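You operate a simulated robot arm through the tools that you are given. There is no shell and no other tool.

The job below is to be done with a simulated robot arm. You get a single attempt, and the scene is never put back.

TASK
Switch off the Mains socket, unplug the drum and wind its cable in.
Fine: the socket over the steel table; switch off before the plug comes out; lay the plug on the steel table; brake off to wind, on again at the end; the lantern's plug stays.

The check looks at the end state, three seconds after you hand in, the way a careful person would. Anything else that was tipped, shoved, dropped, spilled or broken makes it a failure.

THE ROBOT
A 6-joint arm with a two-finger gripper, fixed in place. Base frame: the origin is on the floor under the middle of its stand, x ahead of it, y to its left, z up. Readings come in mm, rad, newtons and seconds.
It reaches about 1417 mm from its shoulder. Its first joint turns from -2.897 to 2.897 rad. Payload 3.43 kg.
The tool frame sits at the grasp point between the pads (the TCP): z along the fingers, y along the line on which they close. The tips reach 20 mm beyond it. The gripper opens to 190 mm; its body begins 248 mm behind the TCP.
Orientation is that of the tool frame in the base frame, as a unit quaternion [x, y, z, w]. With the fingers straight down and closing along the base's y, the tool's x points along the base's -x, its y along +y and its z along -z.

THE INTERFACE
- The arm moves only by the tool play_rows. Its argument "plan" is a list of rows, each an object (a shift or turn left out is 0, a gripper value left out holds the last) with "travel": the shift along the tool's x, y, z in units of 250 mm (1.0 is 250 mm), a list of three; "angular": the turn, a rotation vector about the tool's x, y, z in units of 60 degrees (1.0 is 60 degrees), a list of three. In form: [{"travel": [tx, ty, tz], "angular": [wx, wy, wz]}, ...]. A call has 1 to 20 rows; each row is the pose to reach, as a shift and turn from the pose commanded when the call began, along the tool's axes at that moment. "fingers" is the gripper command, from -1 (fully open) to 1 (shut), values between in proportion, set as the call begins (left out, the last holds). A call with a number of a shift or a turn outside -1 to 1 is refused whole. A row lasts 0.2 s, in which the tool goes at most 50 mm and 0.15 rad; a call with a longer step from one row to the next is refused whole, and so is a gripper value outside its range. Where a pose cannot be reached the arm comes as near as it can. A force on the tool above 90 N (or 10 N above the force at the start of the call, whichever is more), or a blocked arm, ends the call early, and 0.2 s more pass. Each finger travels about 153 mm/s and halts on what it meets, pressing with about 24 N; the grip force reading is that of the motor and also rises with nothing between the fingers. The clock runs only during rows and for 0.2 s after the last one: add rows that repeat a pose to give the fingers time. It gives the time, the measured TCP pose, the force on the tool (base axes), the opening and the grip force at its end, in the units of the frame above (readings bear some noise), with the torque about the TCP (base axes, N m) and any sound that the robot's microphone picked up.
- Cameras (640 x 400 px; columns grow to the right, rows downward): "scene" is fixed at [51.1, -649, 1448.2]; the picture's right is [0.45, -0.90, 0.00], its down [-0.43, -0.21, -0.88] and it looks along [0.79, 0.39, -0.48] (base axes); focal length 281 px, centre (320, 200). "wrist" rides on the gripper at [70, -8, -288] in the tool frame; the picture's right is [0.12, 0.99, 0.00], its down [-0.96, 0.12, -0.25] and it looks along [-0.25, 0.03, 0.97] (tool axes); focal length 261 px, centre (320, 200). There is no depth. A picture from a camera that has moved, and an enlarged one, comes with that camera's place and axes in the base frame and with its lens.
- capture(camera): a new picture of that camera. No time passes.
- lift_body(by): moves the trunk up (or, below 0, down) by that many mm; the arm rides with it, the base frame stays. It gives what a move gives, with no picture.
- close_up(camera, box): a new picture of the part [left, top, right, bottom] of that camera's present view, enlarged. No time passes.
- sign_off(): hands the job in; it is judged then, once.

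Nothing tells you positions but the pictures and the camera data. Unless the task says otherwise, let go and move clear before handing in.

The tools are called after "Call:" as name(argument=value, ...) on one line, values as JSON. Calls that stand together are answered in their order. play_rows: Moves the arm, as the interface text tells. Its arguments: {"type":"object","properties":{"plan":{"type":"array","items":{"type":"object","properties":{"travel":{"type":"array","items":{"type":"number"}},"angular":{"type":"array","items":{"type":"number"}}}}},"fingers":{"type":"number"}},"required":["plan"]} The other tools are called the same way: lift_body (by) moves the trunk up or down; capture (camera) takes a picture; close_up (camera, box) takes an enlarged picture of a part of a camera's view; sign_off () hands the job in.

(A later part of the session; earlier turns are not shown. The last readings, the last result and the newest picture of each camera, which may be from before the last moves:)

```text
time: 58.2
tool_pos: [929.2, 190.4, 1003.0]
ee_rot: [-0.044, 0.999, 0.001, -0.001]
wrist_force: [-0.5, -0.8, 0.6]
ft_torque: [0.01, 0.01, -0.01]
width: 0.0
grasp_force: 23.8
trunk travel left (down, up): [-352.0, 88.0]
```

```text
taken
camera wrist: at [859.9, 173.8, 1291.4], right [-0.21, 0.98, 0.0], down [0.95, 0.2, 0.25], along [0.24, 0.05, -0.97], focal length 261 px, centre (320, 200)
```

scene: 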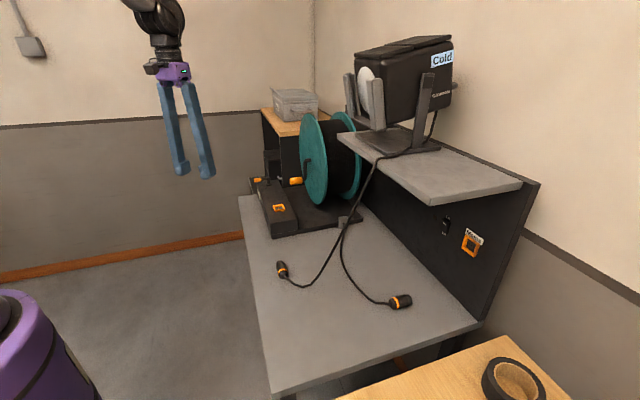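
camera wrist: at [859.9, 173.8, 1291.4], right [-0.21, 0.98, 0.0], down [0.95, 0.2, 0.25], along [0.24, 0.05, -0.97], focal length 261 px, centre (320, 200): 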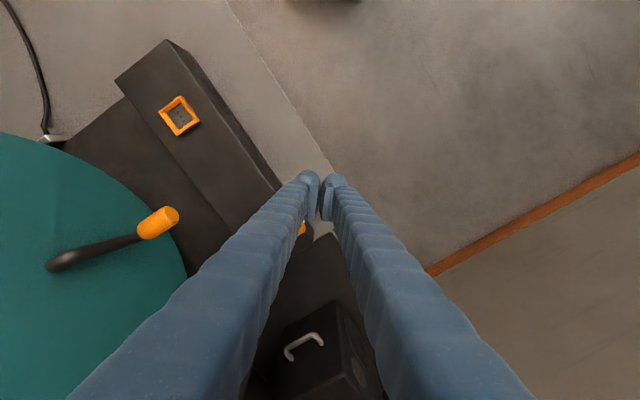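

Call:
play_rows(plan=[{"travel": [-0.02, -0.002, 0.05], "angular": [0, -0.125, 0]}, {"travel": [-0.04, -0.004, 0.1], "angular": [0, -0.25, 0]}, {"travel": [-0.06, -0.005, 0.15], "angular": [0, -0.375, 0]}, {"travel": [-0.08, -0.007, 0.2], "angular": [0, -0.5, 0]}, {"travel": [-0.1, -0.009, 0.25], "angular": [0, -0.625, 0]}, {"travel": [-0.124, -0.011, 0.292], "angular": [0, -0.75, 0]}, {"travel": [-0.124, -0.011, 0.292], "angular": [0, -0.75, 0]}])

Call:
capture(camera="wrist")

Call:
capture(camera="scene")

```text
time: 59.8
tool_pos: [960.6, 190.3, 929.8]
ee_rot: [-0.043, 0.923, 0.017, 0.382]
wrist_force: [0.6, -0.8, 0.1]
ft_torque: [0.12, 0.06, 0.04]
width: 0.3
grasp_force: 24.0
out of reach, approached as far as the arm can: row 4, 5, 6
trunk travel left (down, up): [-352.0, 88.0]
```

```text
taken
camera wrist: at [708.0, 157.6, 1085.3], right [-0.18, 0.98, -0.09], down [0.49, 0.16, 0.85], along [0.85, 0.11, -0.51], focal length 261 px, centre (320, 200)
```

wrist: 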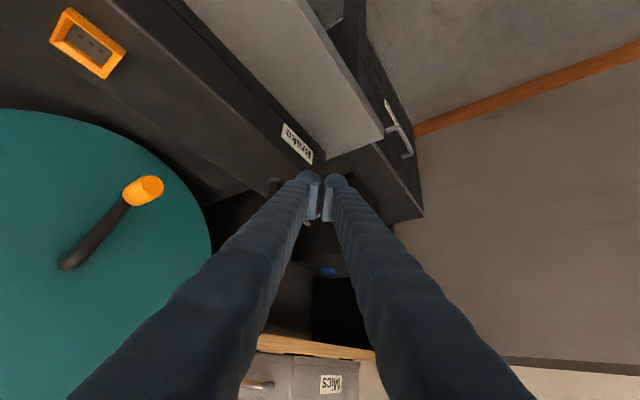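

```text
taken
```

scene: 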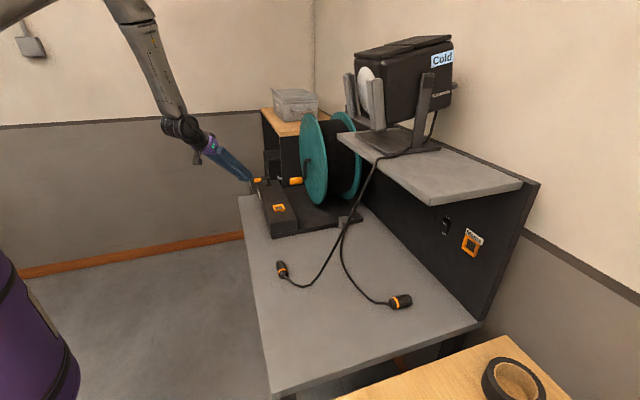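

The tool is pitched 45° with the fingers shut and closed tips near the lever. I'll move them to the near side of the knob, just above the box top.

Call:
play_rows(plan=[{"travel": [0, -0.136, 0]}, {"travel": [0, -0.272, 0]}, {"travel": [0.038, -0.272, 0.092]}, {"travel": [0.077, -0.272, 0.184]}, {"travel": [0.077, -0.272, 0.184]}])

Call:
close_up(camera="wrist", box=[240, 130, 400, 230])

Call:
close_up(camera="scene", box=[230, 160, 310, 210])

```text
time: 61.0
tool_pos: [985.0, 123.9, 885.2]
ee_rot: [-0.041, 0.923, 0.018, 0.382]
wrist_force: [0.0, -0.8, -0.4]
ft_torque: [0.05, 0.02, 0.0]
width: 0.1
grasp_force: 23.8
trunk travel left (down, up): [-352.0, 88.0]
```

```text
4.00 times, centred on (320, 180) of wrist
camera zoom: at [732.8, 90.9, 1038.9], right [-0.17, 0.98, -0.08], down [0.49, 0.16, 0.85], along [0.85, 0.11, -0.51], focal length 1043 px, centre (320, 280)
```

zoom: 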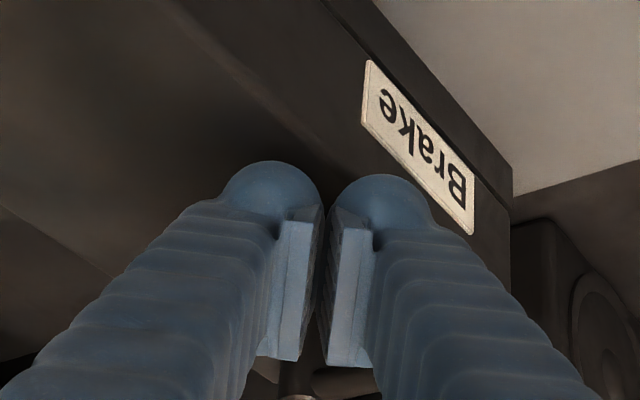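

```text
8.00 times, centred on (270, 185) of scene
camera zoom: at [51.1, -649.0, 1448.2], right [0.45, -0.9, 0.0], down [-0.43, -0.21, -0.88], along [0.79, 0.39, -0.48], focal length 2247 px, centre (720, 320)
```

zoom: 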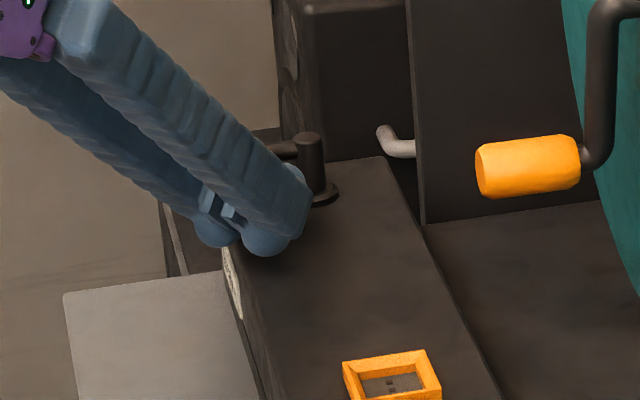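

The tip is in place on the knob's near side. Pushing it around in small steps now, watching the force.

Call:
play_rows(plan=[{"travel": [-0.02, 0.024, 0.02]}, {"travel": [-0.039, 0.048, 0.039]}, {"travel": [-0.047, 0.068, 0.047]}, {"travel": [-0.056, 0.089, 0.056]}, {"travel": [-0.056, 0.089, 0.056]}])

Call:
close_up(camera="scene", box=[230, 160, 310, 210])

Call:
close_up(camera="wrist", box=[240, 130, 400, 230])

```text
time: 62.2
tool_pos: [1004.3, 148.7, 884.3]
ee_rot: [-0.041, 0.923, 0.017, 0.382]
wrist_force: [0.8, 0.1, 0.8]
ft_torque: [-0.02, -0.02, -0.07]
width: 0.0
grasp_force: 24.2
trunk travel left (down, up): [-352.0, 88.0]
```

```text
8.00 times, centred on (270, 185) of scene
camera zoom: at [51.1, -649.0, 1448.2], right [0.45, -0.9, 0.0], down [-0.43, -0.21, -0.88], along [0.79, 0.39, -0.48], focal length 2247 px, centre (720, 320)
```

zoom: 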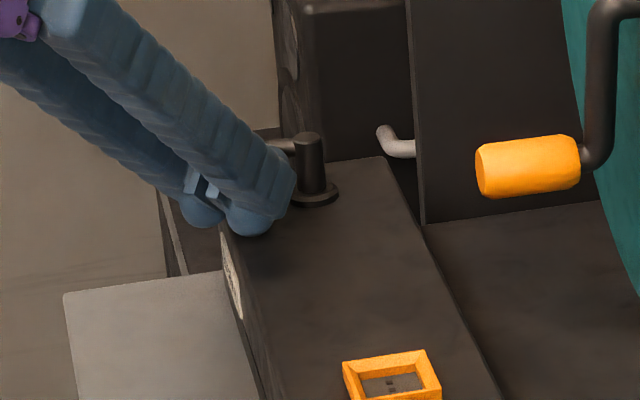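

```text
4.00 times, centred on (320, 180) of wrist
camera zoom: at [751.2, 115.8, 1038.3], right [-0.17, 0.98, -0.08], down [0.49, 0.16, 0.85], along [0.85, 0.11, -0.51], focal length 1043 px, centre (320, 280)
```

zoom: 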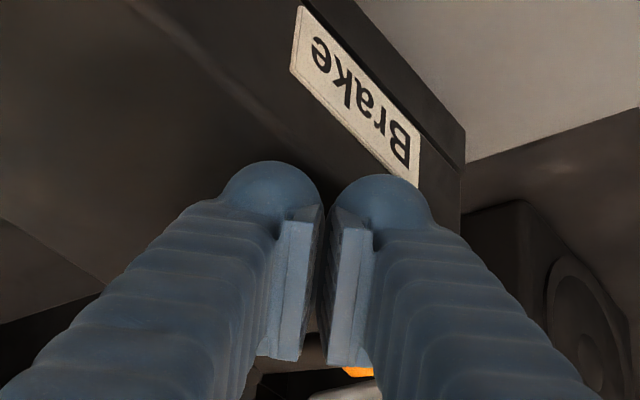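

Call:
play_rows(plan=[{"travel": [-0.009, 0.017, 0.009]}, {"travel": [-0.017, 0.034, 0.017]}, {"travel": [-0.03, 0.049, 0.03]}, {"travel": [-0.043, 0.064, 0.043]}, {"travel": [-0.043, 0.064, 0.043]}])

Call:
close_up(camera="scene", box=[230, 160, 310, 210])

Call:
close_up(camera="wrist", box=[240, 150, 400, 250])

```text
time: 63.4
tool_pos: [1017.4, 165.8, 884.9]
ee_rot: [-0.04, 0.923, 0.017, 0.382]
wrist_force: [0.0, 0.5, -0.3]
ft_torque: [-0.02, 0.01, 0.04]
width: 0.0
grasp_force: 24.2
trunk travel left (down, up): [-352.0, 88.0]
```

```text
8.00 times, centred on (270, 185) of scene
camera zoom: at [51.1, -649.0, 1448.2], right [0.45, -0.9, 0.0], down [-0.43, -0.21, -0.88], along [0.79, 0.39, -0.48], focal length 2247 px, centre (720, 320)
```

zoom: 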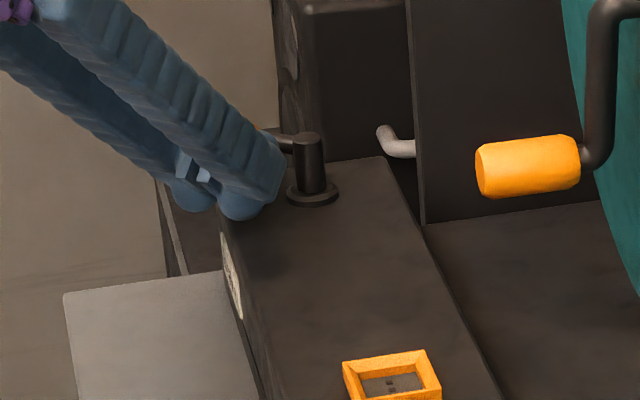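

```text
4.00 times, centred on (320, 200) of wrist
camera zoom: at [765.4, 133.3, 1038.6], right [-0.17, 0.98, -0.08], down [0.49, 0.16, 0.85], along [0.85, 0.11, -0.51], focal length 1043 px, centre (320, 200)
```

zoom: 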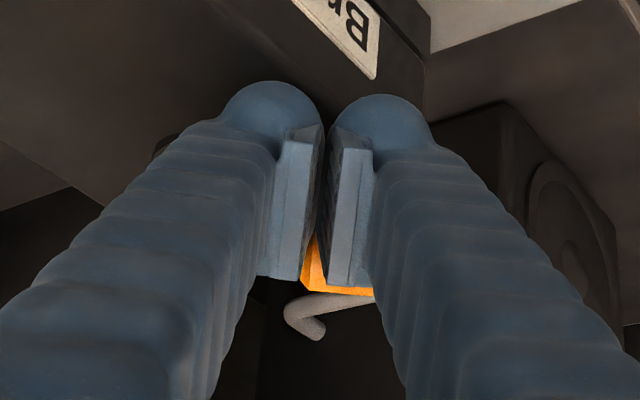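

The lever is moving easily with the push. I'll carry on around the arc.

Call:
play_rows(plan=[{"travel": [-0.012, 0.009, 0.012]}, {"travel": [-0.024, 0.017, 0.023]}, {"travel": [-0.036, 0.026, 0.035]}, {"travel": [-0.047, 0.034, 0.046]}, {"travel": [-0.064, 0.039, 0.063]}, {"travel": [-0.08, 0.044, 0.08]}, {"travel": [-0.096, 0.049, 0.096]}, {"travel": [-0.096, 0.049, 0.096]}])

Call:
close_up(camera="scene", box=[230, 160, 310, 210])

Call:
close_up(camera="wrist", box=[240, 150, 400, 250])

```text
time: 65.2
tool_pos: [1047.7, 181.2, 882.8]
ee_rot: [-0.041, 0.924, 0.016, 0.38]
wrist_force: [-27.0, 10.6, -0.4]
ft_torque: [0.01, -0.12, -0.58]
width: 0.0
grasp_force: 24.0
trunk travel left (down, up): [-352.0, 88.0]
```

```text
8.00 times, centred on (270, 185) of scene
camera zoom: at [51.1, -649.0, 1448.2], right [0.45, -0.9, 0.0], down [-0.43, -0.21, -0.88], along [0.79, 0.39, -0.48], focal length 2247 px, centre (720, 320)
```

zoom: 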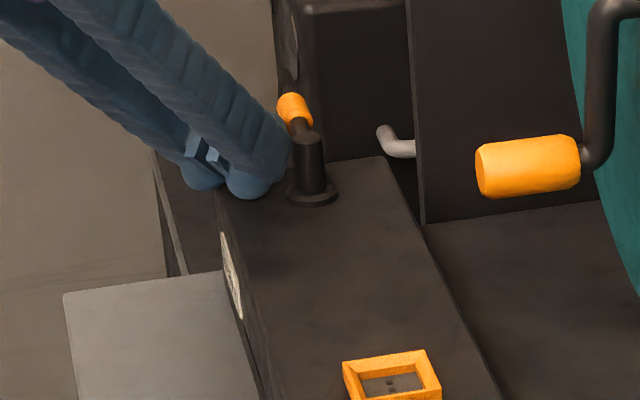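

```text
4.00 times, centred on (320, 200) of wrist
camera zoom: at [795.2, 149.4, 1037.9], right [-0.17, 0.98, -0.08], down [0.5, 0.16, 0.85], along [0.85, 0.11, -0.52], focal length 1043 px, centre (320, 200)
```

zoom: 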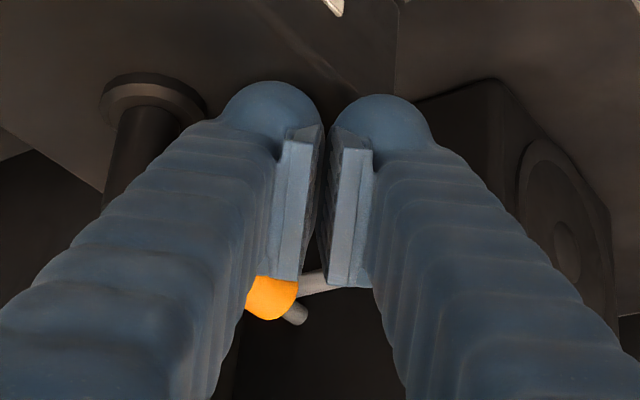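

The knob has swung about 95° and now meets a stop (27 N). I'll back off and check that it stays there.

Call:
play_rows(plan=[{"travel": [0.03, 0.01, -0.03]}, {"travel": [0.06, 0.02, -0.08]}, {"travel": [0.0, 0.02, -0.25]}, {"travel": [-0.1, 0.02, -0.42]}, {"travel": [-0.1, 0.02, -0.42]}])

Call:
close_up(camera="scene", box=[230, 160, 310, 210])

Call:
capture(camera="wrist")

Call:
capture(camera="scene")

```text
time: 66.4
tool_pos: [995.2, 180.4, 976.0]
ee_rot: [-0.041, 0.923, 0.017, 0.381]
wrist_force: [0.7, 0.0, -0.3]
ft_torque: [-0.01, 0.01, 0.03]
width: 0.1
grasp_force: 23.6
trunk travel left (down, up): [-352.0, 88.0]
```

```text
8.00 times, centred on (270, 185) of scene
camera zoom: at [51.1, -649.0, 1448.2], right [0.45, -0.9, 0.0], down [-0.43, -0.21, -0.88], along [0.79, 0.39, -0.48], focal length 2247 px, centre (720, 320)
```

zoom: 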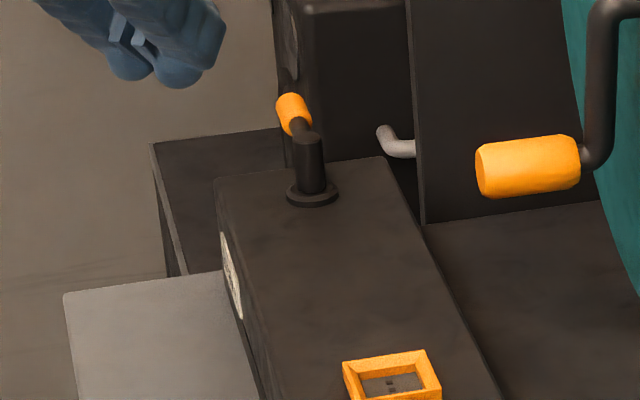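

```text
taken
camera wrist: at [741.8, 148.1, 1130.3], right [-0.17, 0.98, -0.08], down [0.5, 0.16, 0.85], along [0.85, 0.11, -0.51], focal length 261 px, centre (320, 200)
```

wrist: 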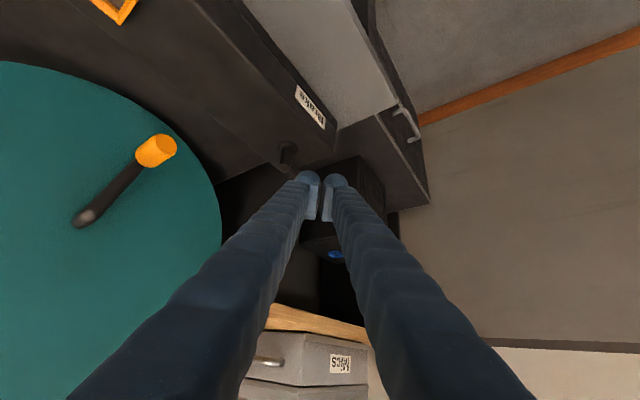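

```text
taken
```

scene: 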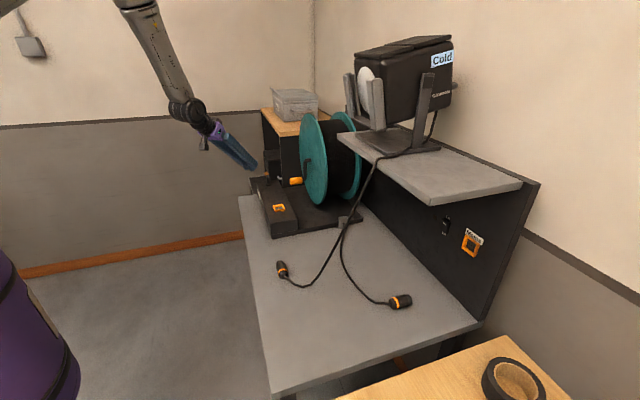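

The lever stays in its new position along the box, so the brake should be off. Now to the crank: zooming in to pin down the hub and handle.

Call:
close_up(camera="wrist", box=[48, 110, 208, 250])

Call:
close_up(camera="scene", box=[276, 100, 372, 210])

Call:
close_up(camera="scene", box=[284, 145, 332, 195])

```text
2.86 times, centred on (128, 180) of wrist
camera zoom: at [741.8, 148.1, 1130.3], right [-0.17, 0.98, -0.08], down [0.5, 0.16, 0.85], along [0.85, 0.11, -0.51], focal length 745 px, centre (869, 257)
```

zoom: 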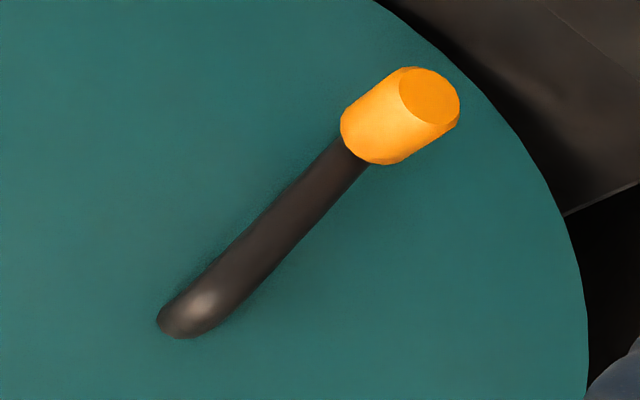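

```text
3.64 times, centred on (324, 155) of scene
camera zoom: at [51.1, -649.0, 1448.2], right [0.45, -0.9, 0.0], down [-0.43, -0.21, -0.88], along [0.79, 0.39, -0.48], focal length 1022 px, centre (306, 364)
```

zoom: 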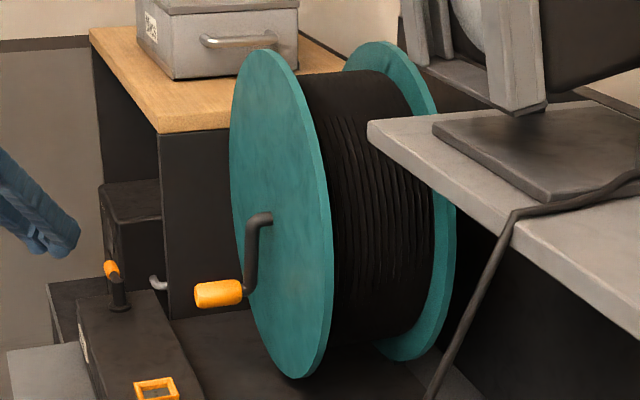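

```text
8.00 times, centred on (308, 170) of scene
camera zoom: at [51.1, -649.0, 1448.2], right [0.45, -0.9, 0.0], down [-0.43, -0.21, -0.88], along [0.79, 0.39, -0.48], focal length 2247 px, centre (416, 440)
```

zoom: 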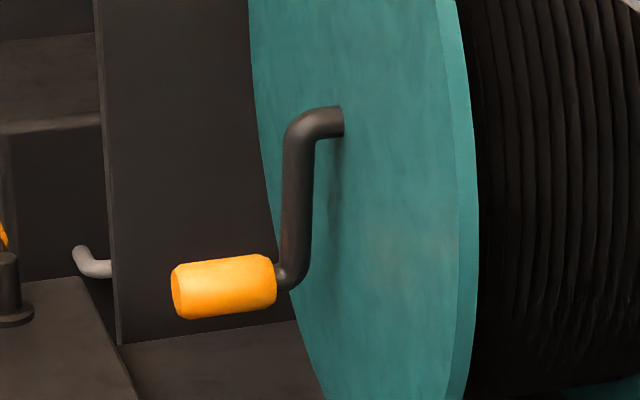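

Call:
close_up(camera="scene", box=[316, 190, 380, 230])

Call:
close_up(camera="scene", box=[320, 205, 420, 315])

```text
10.00 times, centred on (348, 210) of scene
camera zoom: at [51.1, -649.0, 1448.2], right [0.45, -0.9, 0.0], down [-0.43, -0.21, -0.88], along [0.79, 0.39, -0.48], focal length 2809 px, centre (40, 100)
```

zoom: 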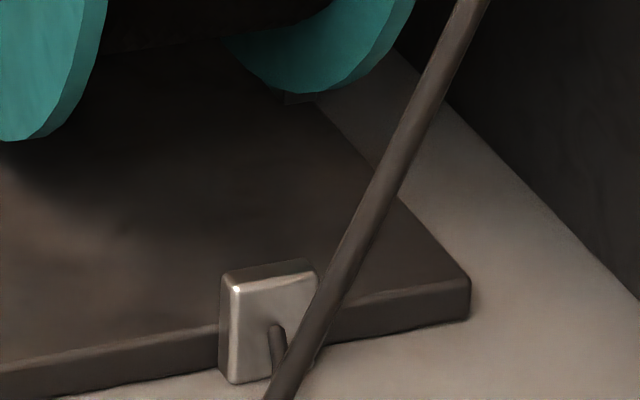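

```text
3.64 times, centred on (370, 260) of scene
camera zoom: at [51.1, -649.0, 1448.2], right [0.45, -0.9, 0.0], down [-0.43, -0.21, -0.88], along [0.79, 0.39, -0.48], focal length 1022 px, centre (138, -18)
```

zoom: 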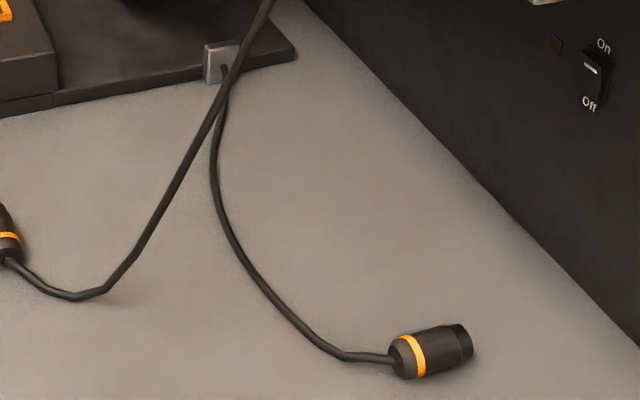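

The cable comes straight out of the guide, and its run to the plug is clear of the lantern's cable. The handle centre is near [1041, -39, 915], with a crank radius of about 100 mm around a hub at z≈1013. I'll turn the tool coaxial with the handle at a safe spot first.

Call:
play_rows(plan=[{"travel": [0.023, -0.044, -0.042], "angular": [0.0792, -0.07, 0.0329]}, {"travel": [0.046, -0.088, -0.085], "angular": [0.1583, -0.1401, 0.0659]}, {"travel": [0.07, -0.132, -0.127], "angular": [0.2375, -0.2101, 0.0988]}, {"travel": [0.093, -0.176, -0.169], "angular": [0.3167, -0.2802, 0.1317]}, {"travel": [0.116, -0.22, -0.212], "angular": [0.3959, -0.3502, 0.1647]}, {"travel": [0.139, -0.264, -0.254], "angular": [0.475, -0.4202, 0.1976]}, {"travel": [0.162, -0.308, -0.296], "angular": [0.5542, -0.4903, 0.2305]}, {"travel": [0.186, -0.352, -0.338], "angular": [0.6334, -0.5603, 0.2634]}, {"travel": [0.209, -0.396, -0.381], "angular": [0.7125, -0.6304, 0.2964]}, {"travel": [0.232, -0.44, -0.423], "angular": [0.7917, -0.7004, 0.3293]}, {"travel": [0.232, -0.44, -0.423], "angular": [0.7917, -0.7004, 0.3293]}], fingers=0.263)

Call:
capture(camera="wrist")

Call:
capture(camera="scene")

```text
time: 68.8
tool_pos: [888.0, 59.2, 1010.1]
ee_rot: [0.272, 0.653, -0.271, 0.652]
wrist_force: [-0.1, 0.9, 0.0]
ft_torque: [-0.02, -0.02, -0.03]
width: 69.9
grasp_force: 0.0
trunk travel left (down, up): [-352.0, 88.0]
```

```text
taken
camera wrist: at [677.7, 256.8, 940.8], right [0.7, 0.7, -0.12], down [-0.09, 0.26, 0.96], along [0.7, -0.67, 0.24], focal length 261 px, centre (320, 200)
```

wrist: 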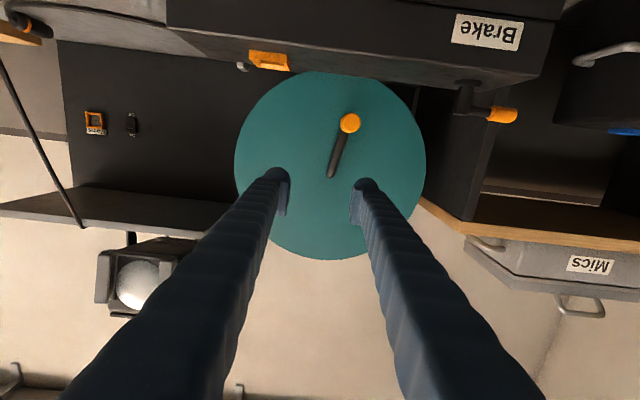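

```text
taken
```

scene: 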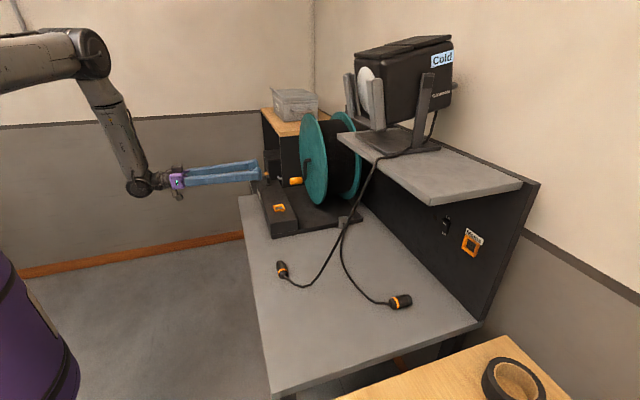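

This is a clear frontal view of the drum, with the hub near u≈687, z≈1018 and the handle near u≈704, z≈915. I'll move to a pre-grasp point in front of the handle.

Call:
play_rows(plan=[{"travel": [0.08, 0.03, 0]}, {"travel": [0.2, 0.08, 0.05]}, {"travel": [0.3, 0.137, 0.15]}, {"travel": [0.38, 0.137, 0.25]}, {"travel": [0.38, 0.137, 0.296]}, {"travel": [0.38, 0.137, 0.296]}])

Call:
close_up(camera="wrist", box=[240, 110, 400, 210])

Call:
close_up(camera="scene", box=[220, 140, 348, 220])

```text
time: 70.2
tool_pos: [963.6, 30.8, 915.2]
ee_rot: [0.272, 0.653, -0.271, 0.652]
wrist_force: [0.4, -0.6, 0.6]
ft_torque: [0.01, -0.01, -0.02]
width: 69.7
grasp_force: 0.1
trunk travel left (down, up): [-352.0, 88.0]
```

```text
4.00 times, centred on (320, 160) of wrist
camera zoom: at [754.6, 228.8, 845.0], right [0.7, 0.7, -0.12], down [-0.09, 0.25, 0.96], along [0.7, -0.67, 0.24], focal length 1043 px, centre (320, 360)
```

zoom: 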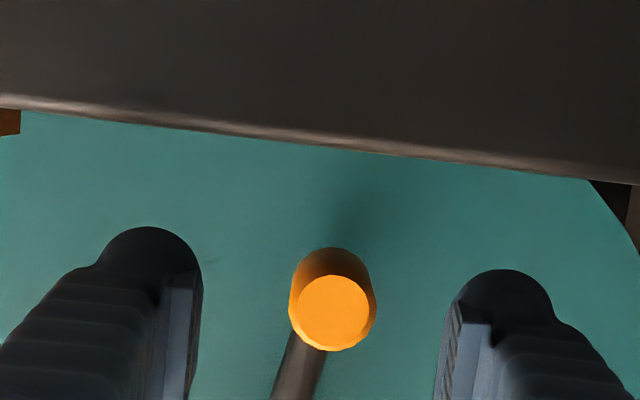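

```text
5.00 times, centred on (284, 180) of scene
camera zoom: at [51.1, -649.0, 1448.2], right [0.45, -0.9, 0.0], down [-0.43, -0.21, -0.88], along [0.79, 0.39, -0.48], focal length 1405 px, centre (500, 300)
```

zoom: 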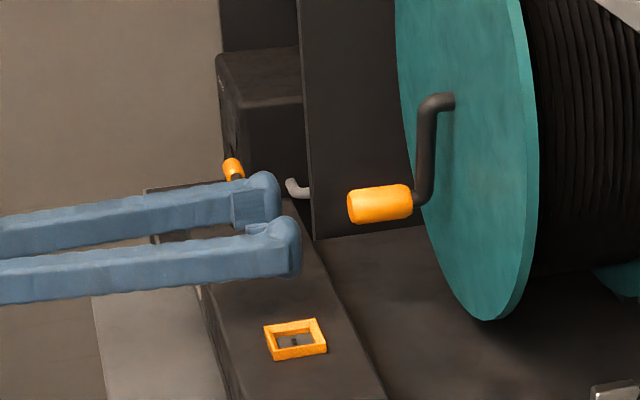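

The handle axis is about 5 mm left of and 6 mm above the tool axis, and parallel to it. I'll correct for that, slide on and close.

Call:
play_rows(plan=[{"travel": [-0.023, 0.021, 0.08]}, {"travel": [-0.023, 0.021, 0.22]}, {"travel": [-0.023, 0.021, 0.34]}, {"travel": [-0.023, 0.021, 0.4]}, {"travel": [-0.023, 0.021, 0.4]}])

Call:
play_rows(plan=[{"travel": [0, 0, 0]}, {"travel": [0, 0, 0]}, {"travel": [0, 0, 0]}, {"travel": [0, 0, 0]}], fingers=1)

Call:
close_up(camera="scene", box=[252, 140, 348, 220])

Call:
close_up(camera="wrist", box=[240, 110, 400, 210])

```text
time: 71.4
tool_pos: [1038.4, -34.7, 919.3]
ee_rot: [0.272, 0.654, -0.271, 0.652]
wrist_force: [-0.4, -0.1, 0.3]
ft_torque: [0.04, 0.01, -0.02]
width: 69.7
grasp_force: 0.0
trunk travel left (down, up): [-352.0, 88.0]
```

```text
time: 72.4
tool_pos: [1038.0, -35.1, 918.4]
ee_rot: [0.271, 0.654, -0.271, 0.653]
wrist_force: [0.4, -0.8, 0.0]
ft_torque: [0.08, -0.12, 0.02]
width: 31.2
grasp_force: 45.3
trunk travel left (down, up): [-352.0, 88.0]
```

```text
5.00 times, centred on (300, 180) of scene
camera zoom: at [51.1, -649.0, 1448.2], right [0.45, -0.9, 0.0], down [-0.43, -0.21, -0.88], along [0.79, 0.39, -0.48], focal length 1405 px, centre (420, 300)
```

zoom: 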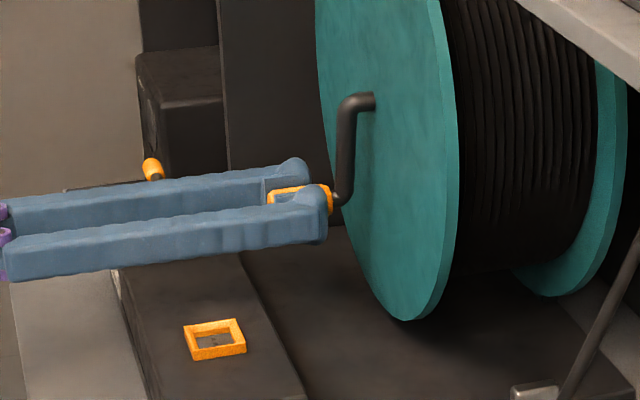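

```text
4.00 times, centred on (320, 160) of wrist
camera zoom: at [828.6, 161.6, 850.2], right [0.7, 0.7, -0.12], down [-0.09, 0.25, 0.96], along [0.7, -0.67, 0.24], focal length 1043 px, centre (320, 360)
```

zoom: 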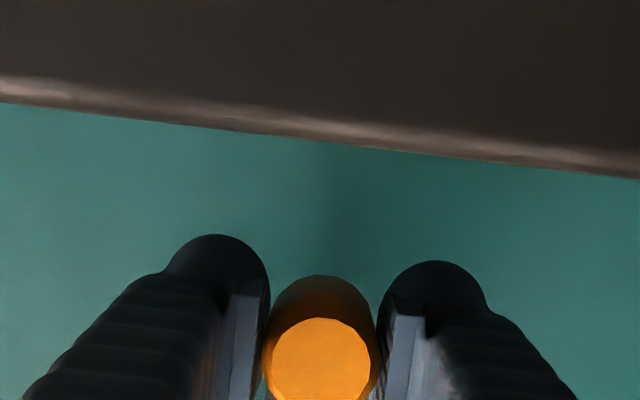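

Handle gripped at 31 mm with hardly any force on the tool. A small test turn next, clockwise as seen from the front.

Call:
play_rows(plan=[{"travel": [-0.002, 0.013, 0]}, {"travel": [-0.005, 0.026, 0]}, {"travel": [-0.008, 0.038, 0]}, {"travel": [-0.014, 0.056, 0]}, {"travel": [-0.019, 0.0725, 0]}, {"travel": [-0.019, 0.0725, 0]}])

Call:
close_up(camera="scene", box=[320, 205, 420, 315])

Call:
close_up(camera="scene", box=[252, 100, 380, 220])

```text
time: 73.8
tool_pos: [1050.7, -22.1, 924.8]
ee_rot: [0.272, 0.653, -0.271, 0.653]
wrist_force: [0.8, -3.9, -0.8]
ft_torque: [0.28, 0.07, -0.07]
width: 31.1
grasp_force: 44.7
trunk travel left (down, up): [-352.0, 88.0]
```

```text
3.64 times, centred on (370, 260) of scene
camera zoom: at [51.1, -649.0, 1448.2], right [0.45, -0.9, 0.0], down [-0.43, -0.21, -0.88], along [0.79, 0.39, -0.48], focal length 1022 px, centre (138, -18)
```

zoom: 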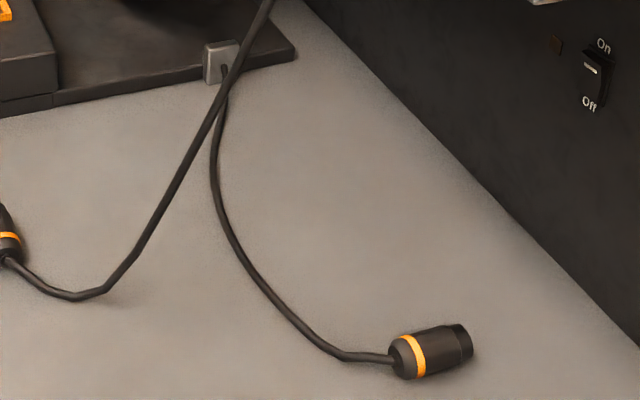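

```text
3.33 times, centred on (316, 160) of scene
camera zoom: at [51.1, -649.0, 1448.2], right [0.45, -0.9, 0.0], down [-0.43, -0.21, -0.88], along [0.79, 0.39, -0.48], focal length 936 px, centre (333, 333)
```

zoom: 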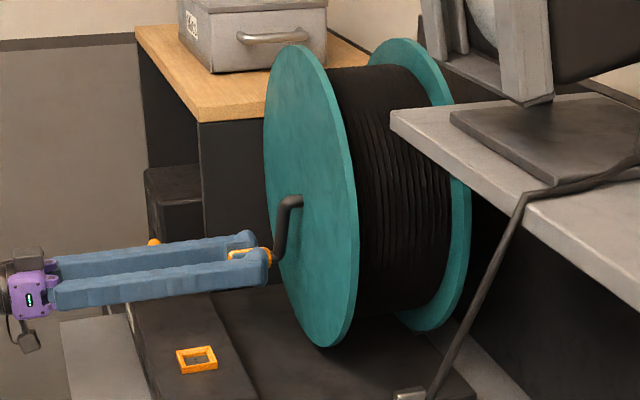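

The crank turned about 10° with only 4 N, so the brake is off. I'll continue round to about 90° and then check the cable for movement.

Call:
play_rows(plan=[{"travel": [-0.017, 0.04, 0]}, {"travel": [-0.038, 0.077, 0]}, {"travel": [-0.062, 0.112, 0]}, {"travel": [-0.09, 0.145, 0]}, {"travel": [-0.122, 0.174, 0]}, {"travel": [-0.156, 0.2, 0]}, {"travel": [-0.193, 0.222, 0]}, {"travel": [-0.232, 0.24, 0]}, {"travel": [-0.272, 0.254, 0]}, {"travel": [-0.314, 0.264, 0]}, {"travel": [-0.357, 0.269, 0]}, {"travel": [-0.385, 0.27, 0]}, {"travel": [-0.385, 0.27, 0]}])

Call:
close_up(camera="scene", box=[320, 205, 420, 315])

Call:
close_up(camera="scene", box=[252, 100, 380, 220])

```text
time: 76.6
tool_pos: [1094.2, 21.4, 1021.1]
ee_rot: [0.275, 0.653, -0.272, 0.651]
wrist_force: [-43.6, -22.4, -8.7]
ft_torque: [-0.12, -0.73, -0.38]
width: 31.2
grasp_force: 44.9
trunk travel left (down, up): [-352.0, 88.0]
```

```text
3.64 times, centred on (370, 260) of scene
camera zoom: at [51.1, -649.0, 1448.2], right [0.45, -0.9, 0.0], down [-0.43, -0.21, -0.88], along [0.79, 0.39, -0.48], focal length 1022 px, centre (138, -18)
```

zoom: 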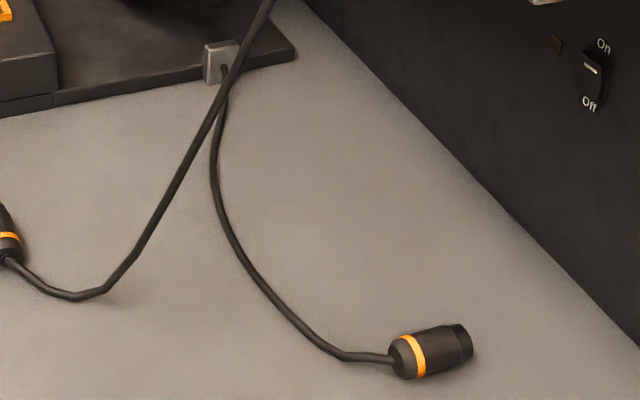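

```text
3.33 times, centred on (316, 160) of scene
camera zoom: at [51.1, -649.0, 1448.2], right [0.45, -0.9, 0.0], down [-0.43, -0.21, -0.88], along [0.79, 0.39, -0.48], focal length 936 px, centre (333, 333)
```

zoom: 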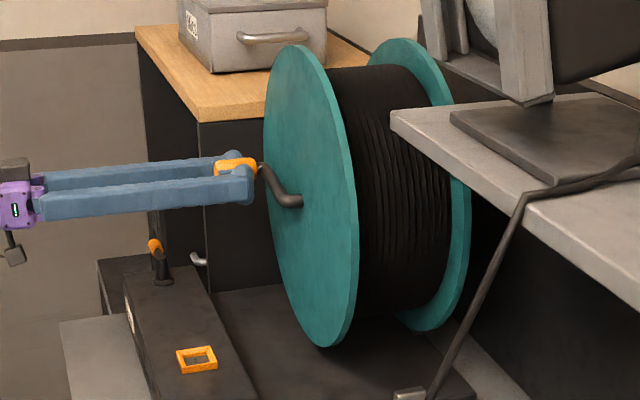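

The crank turns, but the cable hasn't shifted this way, and my hub centre was about 4 mm off (47 N sideways). I'll correct the circle to hub (688, 1020) with r 101, and reverse past the bottom to see whether that direction winds.

Call:
play_rows(plan=[{"travel": [0.0, -0.024, 0]}, {"travel": [0.042, -0.026, 0]}, {"travel": [0.084, -0.033, 0]}, {"travel": [0.125, -0.044, 0]}, {"travel": [0.164, -0.059, 0]}, {"travel": [0.202, -0.078, 0]}, {"travel": [0.238, -0.101, 0]}, {"travel": [0.27, -0.128, 0]}, {"travel": [0.3, -0.158, 0]}, {"travel": [0.327, -0.19, 0]}, {"travel": [0.35, -0.226, 0]}, {"travel": [0.369, -0.264, 0]}, {"travel": [0.384, -0.303, 0]}, {"travel": [0.395, -0.344, 0]}, {"travel": [0.402, -0.386, 0]}, {"travel": [0.404, -0.428, 0]}, {"travel": [0.402, -0.47, 0]}, {"travel": [0.395, -0.512, 0]}, {"travel": [0.395, -0.512, 0]}])

Call:
close_up(camera="scene", box=[320, 205, 420, 315])

Call:
close_up(camera="scene", box=[252, 100, 380, 220])

```text
time: 78.7
tool_pos: [1067.8, 11.9, 945.4]
ee_rot: [0.264, 0.662, -0.259, 0.652]
wrist_force: [56.3, 46.8, -44.1]
ft_torque: [-1.7, -0.92, 2.43]
width: 31.6
grasp_force: 46.0
trunk travel left (down, up): [-352.0, 88.0]
stopped in row 10: the force on the tool passed its limit at 98 N (the readings are from after the stop); the commanded pose is now the measured one
```

```text
3.64 times, centred on (370, 260) of scene
camera zoom: at [51.1, -649.0, 1448.2], right [0.45, -0.9, 0.0], down [-0.43, -0.21, -0.88], along [0.79, 0.39, -0.48], focal length 1022 px, centre (138, -18)
```

zoom: 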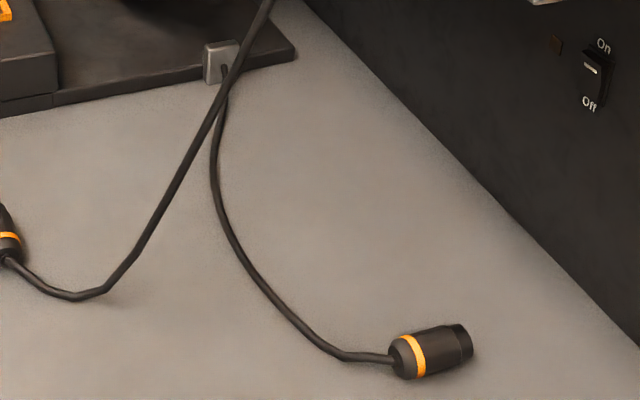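

```text
3.33 times, centred on (316, 160) of scene
camera zoom: at [51.1, -649.0, 1448.2], right [0.45, -0.9, 0.0], down [-0.43, -0.21, -0.88], along [0.79, 0.39, -0.48], focal length 936 px, centre (333, 333)
```

zoom: 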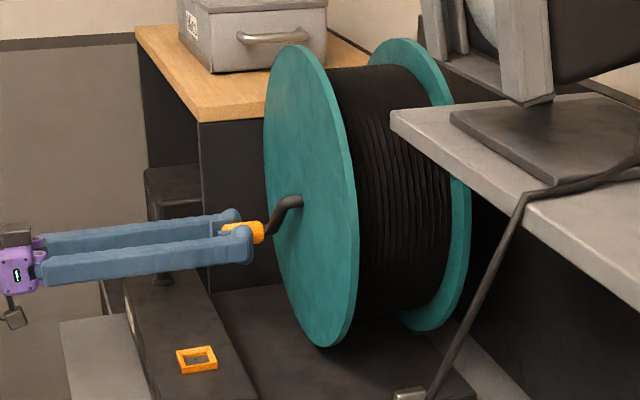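

The call stopped on a 98 N force, mostly radial, so the handle and my commanded circle have drifted apart. I'll check how the handle sits in the grip.

Call:
close_up(camera="wrist", box=[240, 130, 400, 230])

Call:
capture(camera="wrist")

Call:
close_up(camera="scene", box=[276, 135, 340, 195])

```text
4.00 times, centred on (320, 180) of wrist
camera zoom: at [851.9, 202.1, 879.5], right [0.68, 0.72, -0.12], down [-0.09, 0.24, 0.97], along [0.73, -0.65, 0.23], focal length 1043 px, centre (320, 280)
```

zoom: 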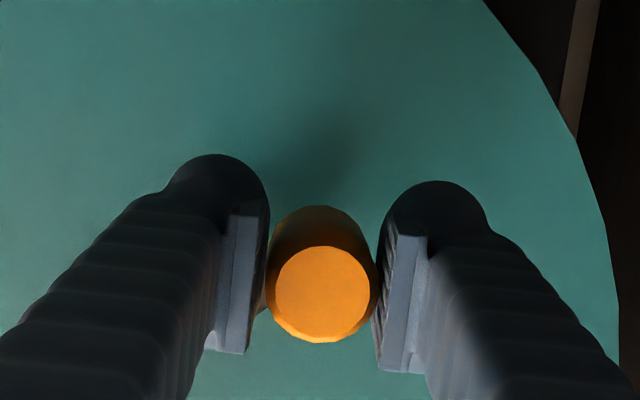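

```text
taken
camera wrist: at [851.9, 202.1, 879.5], right [0.68, 0.72, -0.12], down [-0.09, 0.24, 0.97], along [0.73, -0.65, 0.23], focal length 261 px, centre (320, 200)
```

wrist: 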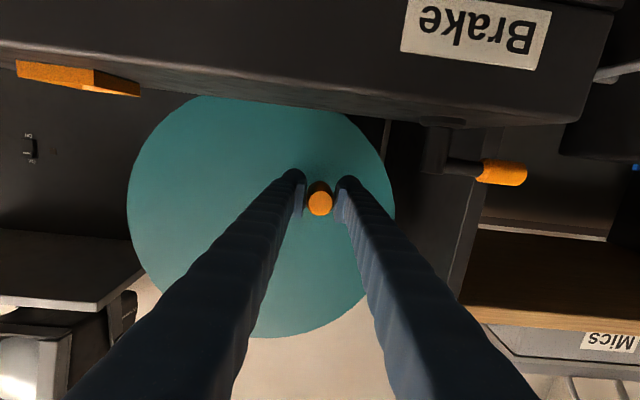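

```text
6.67 times, centred on (308, 165) of scene
camera zoom: at [51.1, -649.0, 1448.2], right [0.45, -0.9, 0.0], down [-0.43, -0.21, -0.88], along [0.79, 0.39, -0.48], focal length 1873 px, centre (400, 433)
```

zoom: 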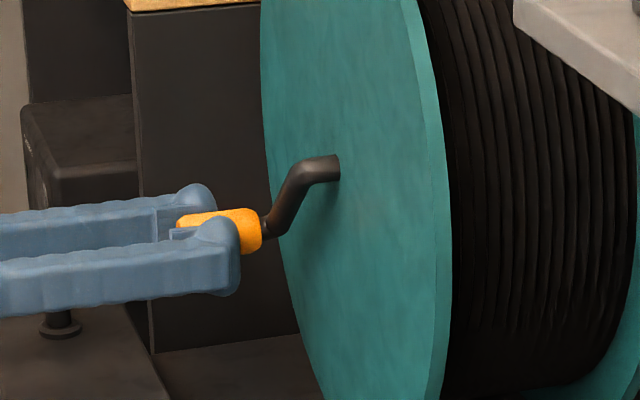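

The finger tip sat too close to the crank arm, wedging and pushing the tool back about 12 mm. I'll let it settle, then re-grip further out on the handle.

Call:
play_rows(plan=[{"travel": [0, 0, 0]}, {"travel": [0, 0, 0]}])

```text
time: 79.3
tool_pos: [1057.4, -1.1, 956.6]
ee_rot: [0.272, 0.653, -0.267, 0.655]
wrist_force: [-0.3, 5.2, -8.8]
ft_torque: [0.93, 0.52, -0.42]
width: 27.3
grasp_force: 45.0
trunk travel left (down, up): [-352.0, 88.0]
```

Call:
close_up(camera="wrist", box=[240, 130, 400, 230])

Call:
close_up(camera="scene", box=[276, 135, 340, 195])

```text
4.00 times, centred on (320, 180) of wrist
camera zoom: at [847.0, 194.1, 886.5], right [0.7, 0.71, -0.11], down [-0.1, 0.25, 0.96], along [0.71, -0.66, 0.25], focal length 1043 px, centre (320, 280)
```

zoom: 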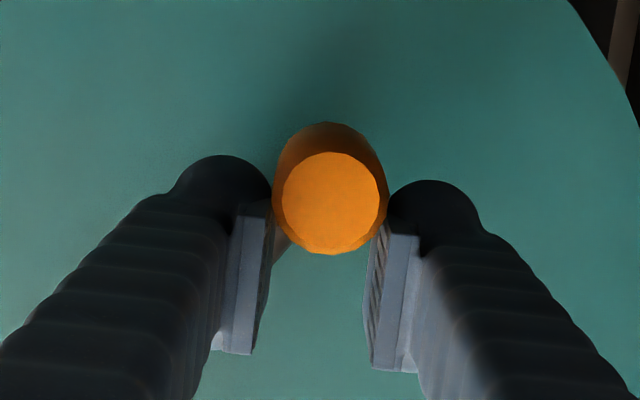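

```text
6.67 times, centred on (308, 165) of scene
camera zoom: at [51.1, -649.0, 1448.2], right [0.45, -0.9, 0.0], down [-0.43, -0.21, -0.88], along [0.79, 0.39, -0.48], focal length 1873 px, centre (400, 433)
```

zoom: 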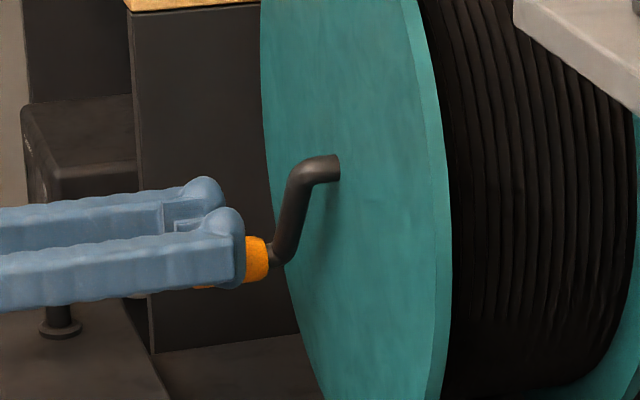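

The handle has slipped to the lower edge of the pads. I'll open, re-centre and re-grip further from the crank arm.

Call:
play_rows(plan=[{"travel": [0, 0, 0]}, {"travel": [0, 0, 0]}, {"travel": [0, 0, 0]}, {"travel": [0, 0, -0.16]}, {"travel": [0, 0, -0.32]}, {"travel": [0, 0, -0.32]}], fingers=0.263)

Call:
close_up(camera="wrist", box=[240, 110, 400, 210])

Call:
capture(camera="wrist")

Call:
close_up(camera="scene", box=[276, 135, 340, 195])

```text
time: 80.7
tool_pos: [1002.8, 58.6, 953.6]
ee_rot: [0.269, 0.655, -0.265, 0.654]
wrist_force: [0.2, -0.1, 0.6]
ft_torque: [-0.03, -0.01, -0.07]
width: 69.7
grasp_force: 0.1
trunk travel left (down, up): [-352.0, 88.0]
```

```text
4.00 times, centred on (320, 160) of wrist
camera zoom: at [791.2, 252.4, 884.3], right [0.69, 0.71, -0.11], down [-0.1, 0.25, 0.96], along [0.71, -0.66, 0.24], focal length 1043 px, centre (320, 360)
```

zoom: 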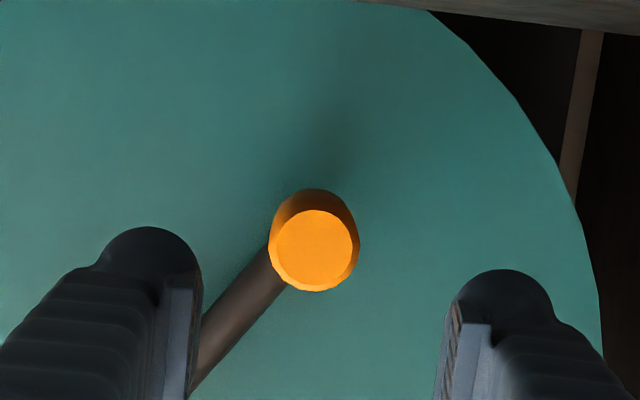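

```text
taken
camera wrist: at [791.2, 252.4, 884.3], right [0.69, 0.71, -0.11], down [-0.1, 0.25, 0.96], along [0.71, -0.66, 0.24], focal length 261 px, centre (320, 200)
```

wrist: 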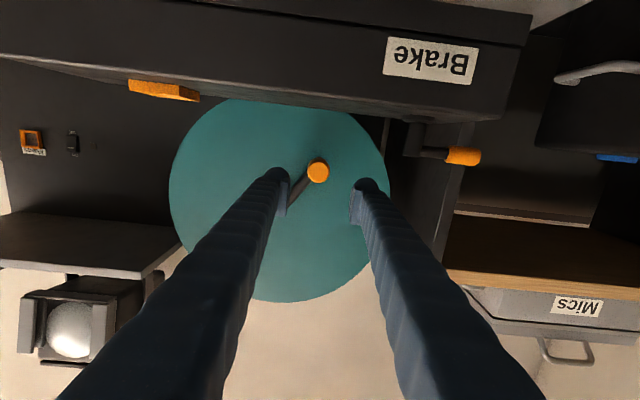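

```text
6.67 times, centred on (308, 165) of scene
camera zoom: at [51.1, -649.0, 1448.2], right [0.45, -0.9, 0.0], down [-0.43, -0.21, -0.88], along [0.79, 0.39, -0.48], focal length 1873 px, centre (400, 433)
```

zoom: 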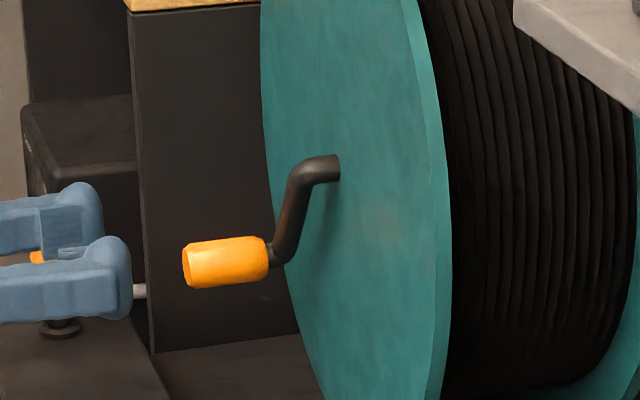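

The crank holds its place by itself, and the handle is now at u≈749, z≈936. I'll re-grip about 15 mm further out and then turn the other way, past the bottom.

Call:
play_rows(plan=[{"travel": [0.07, -0.005, 0]}, {"travel": [0.07, -0.005, 0.14]}, {"travel": [0.07, -0.005, 0.25]}, {"travel": [0.07, -0.005, 0.302]}, {"travel": [0.07, -0.005, 0.302]}])

Call:
play_rows(plan=[{"travel": [0, 0, 0]}, {"travel": [0, 0, 0]}, {"travel": [0, 0, 0]}, {"travel": [0, 0, 0]}], fingers=1)

Call:
close_up(camera="wrist", box=[240, 130, 400, 230])

Call:
close_up(camera="scene", box=[276, 135, 340, 195])

```text
time: 81.9
tool_pos: [1055.9, 4.0, 936.1]
ee_rot: [0.268, 0.656, -0.263, 0.655]
wrist_force: [0.6, -0.2, 0.4]
ft_torque: [0.03, 0.0, -0.03]
width: 70.0
grasp_force: 0.1
trunk travel left (down, up): [-352.0, 88.0]
```

```text
time: 82.9
tool_pos: [1055.5, 2.7, 937.0]
ee_rot: [0.269, 0.655, -0.264, 0.655]
wrist_force: [-4.6, -2.0, 3.6]
ft_torque: [0.0, -0.04, -0.1]
width: 29.9
grasp_force: 44.9
trunk travel left (down, up): [-352.0, 88.0]
```

```text
4.00 times, centred on (320, 180) of wrist
camera zoom: at [844.2, 197.1, 867.6], right [0.69, 0.71, -0.11], down [-0.1, 0.25, 0.96], along [0.71, -0.66, 0.24], focal length 1043 px, centre (320, 280)
```

zoom: 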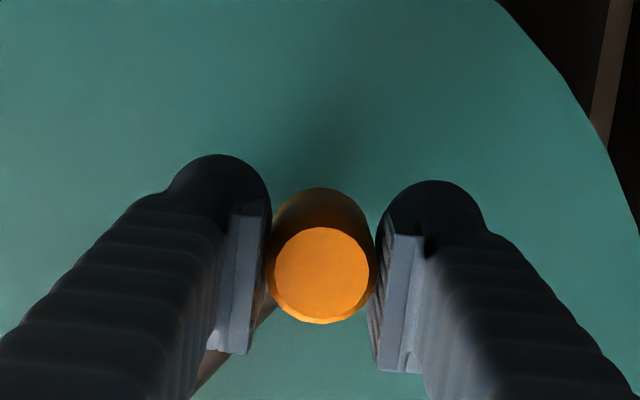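

```text
6.67 times, centred on (308, 165) of scene
camera zoom: at [51.1, -649.0, 1448.2], right [0.45, -0.9, 0.0], down [-0.43, -0.21, -0.88], along [0.79, 0.39, -0.48], focal length 1873 px, centre (400, 433)
```

zoom: 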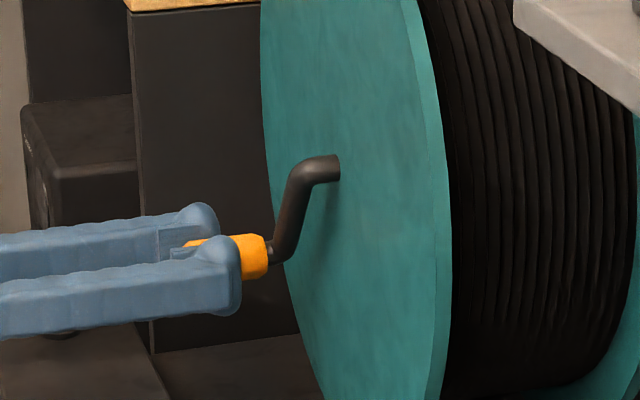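

Well centred now, with clearance to the crank arm. Turning counter-clockwise (seen from the front) past the starting angle.

Call:
play_rows(plan=[{"travel": [0.024, -0.038, 0]}, {"travel": [0.043, -0.076, 0]}, {"travel": [0.057, -0.117, 0]}, {"travel": [0.068, -0.159, 0]}, {"travel": [0.074, -0.202, 0]}, {"travel": [0.075, -0.245, 0]}, {"travel": [0.072, -0.288, 0]}, {"travel": [0.065, -0.33, 0]}, {"travel": [0.053, -0.372, 0]}, {"travel": [0.037, -0.412, 0]}, {"travel": [0.037, -0.412, 0]}])

Call:
close_up(camera="scene", box=[320, 205, 420, 315])

Call:
close_up(camera="scene", box=[252, 100, 380, 220])

```text
time: 85.3
tool_pos: [984.3, -69.8, 926.5]
ee_rot: [0.269, 0.655, -0.265, 0.655]
wrist_force: [-2.2, 2.8, 0.7]
ft_torque: [0.02, -0.18, -0.02]
width: 30.7
grasp_force: 44.9
trunk travel left (down, up): [-352.0, 88.0]
```

```text
3.64 times, centred on (370, 260) of scene
camera zoom: at [51.1, -649.0, 1448.2], right [0.45, -0.9, 0.0], down [-0.43, -0.21, -0.88], along [0.79, 0.39, -0.48], focal length 1022 px, centre (138, -18)
```

zoom: 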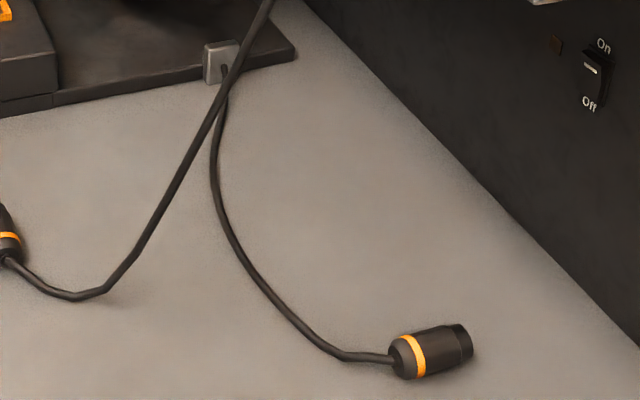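

```text
3.33 times, centred on (316, 160) of scene
camera zoom: at [51.1, -649.0, 1448.2], right [0.45, -0.9, 0.0], down [-0.43, -0.21, -0.88], along [0.79, 0.39, -0.48], focal length 936 px, centre (333, 333)
```

zoom: 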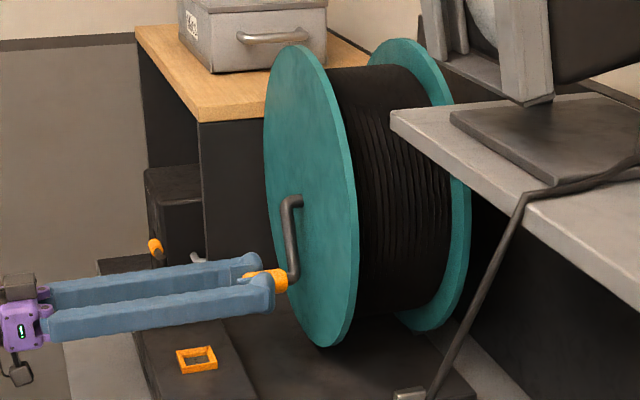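

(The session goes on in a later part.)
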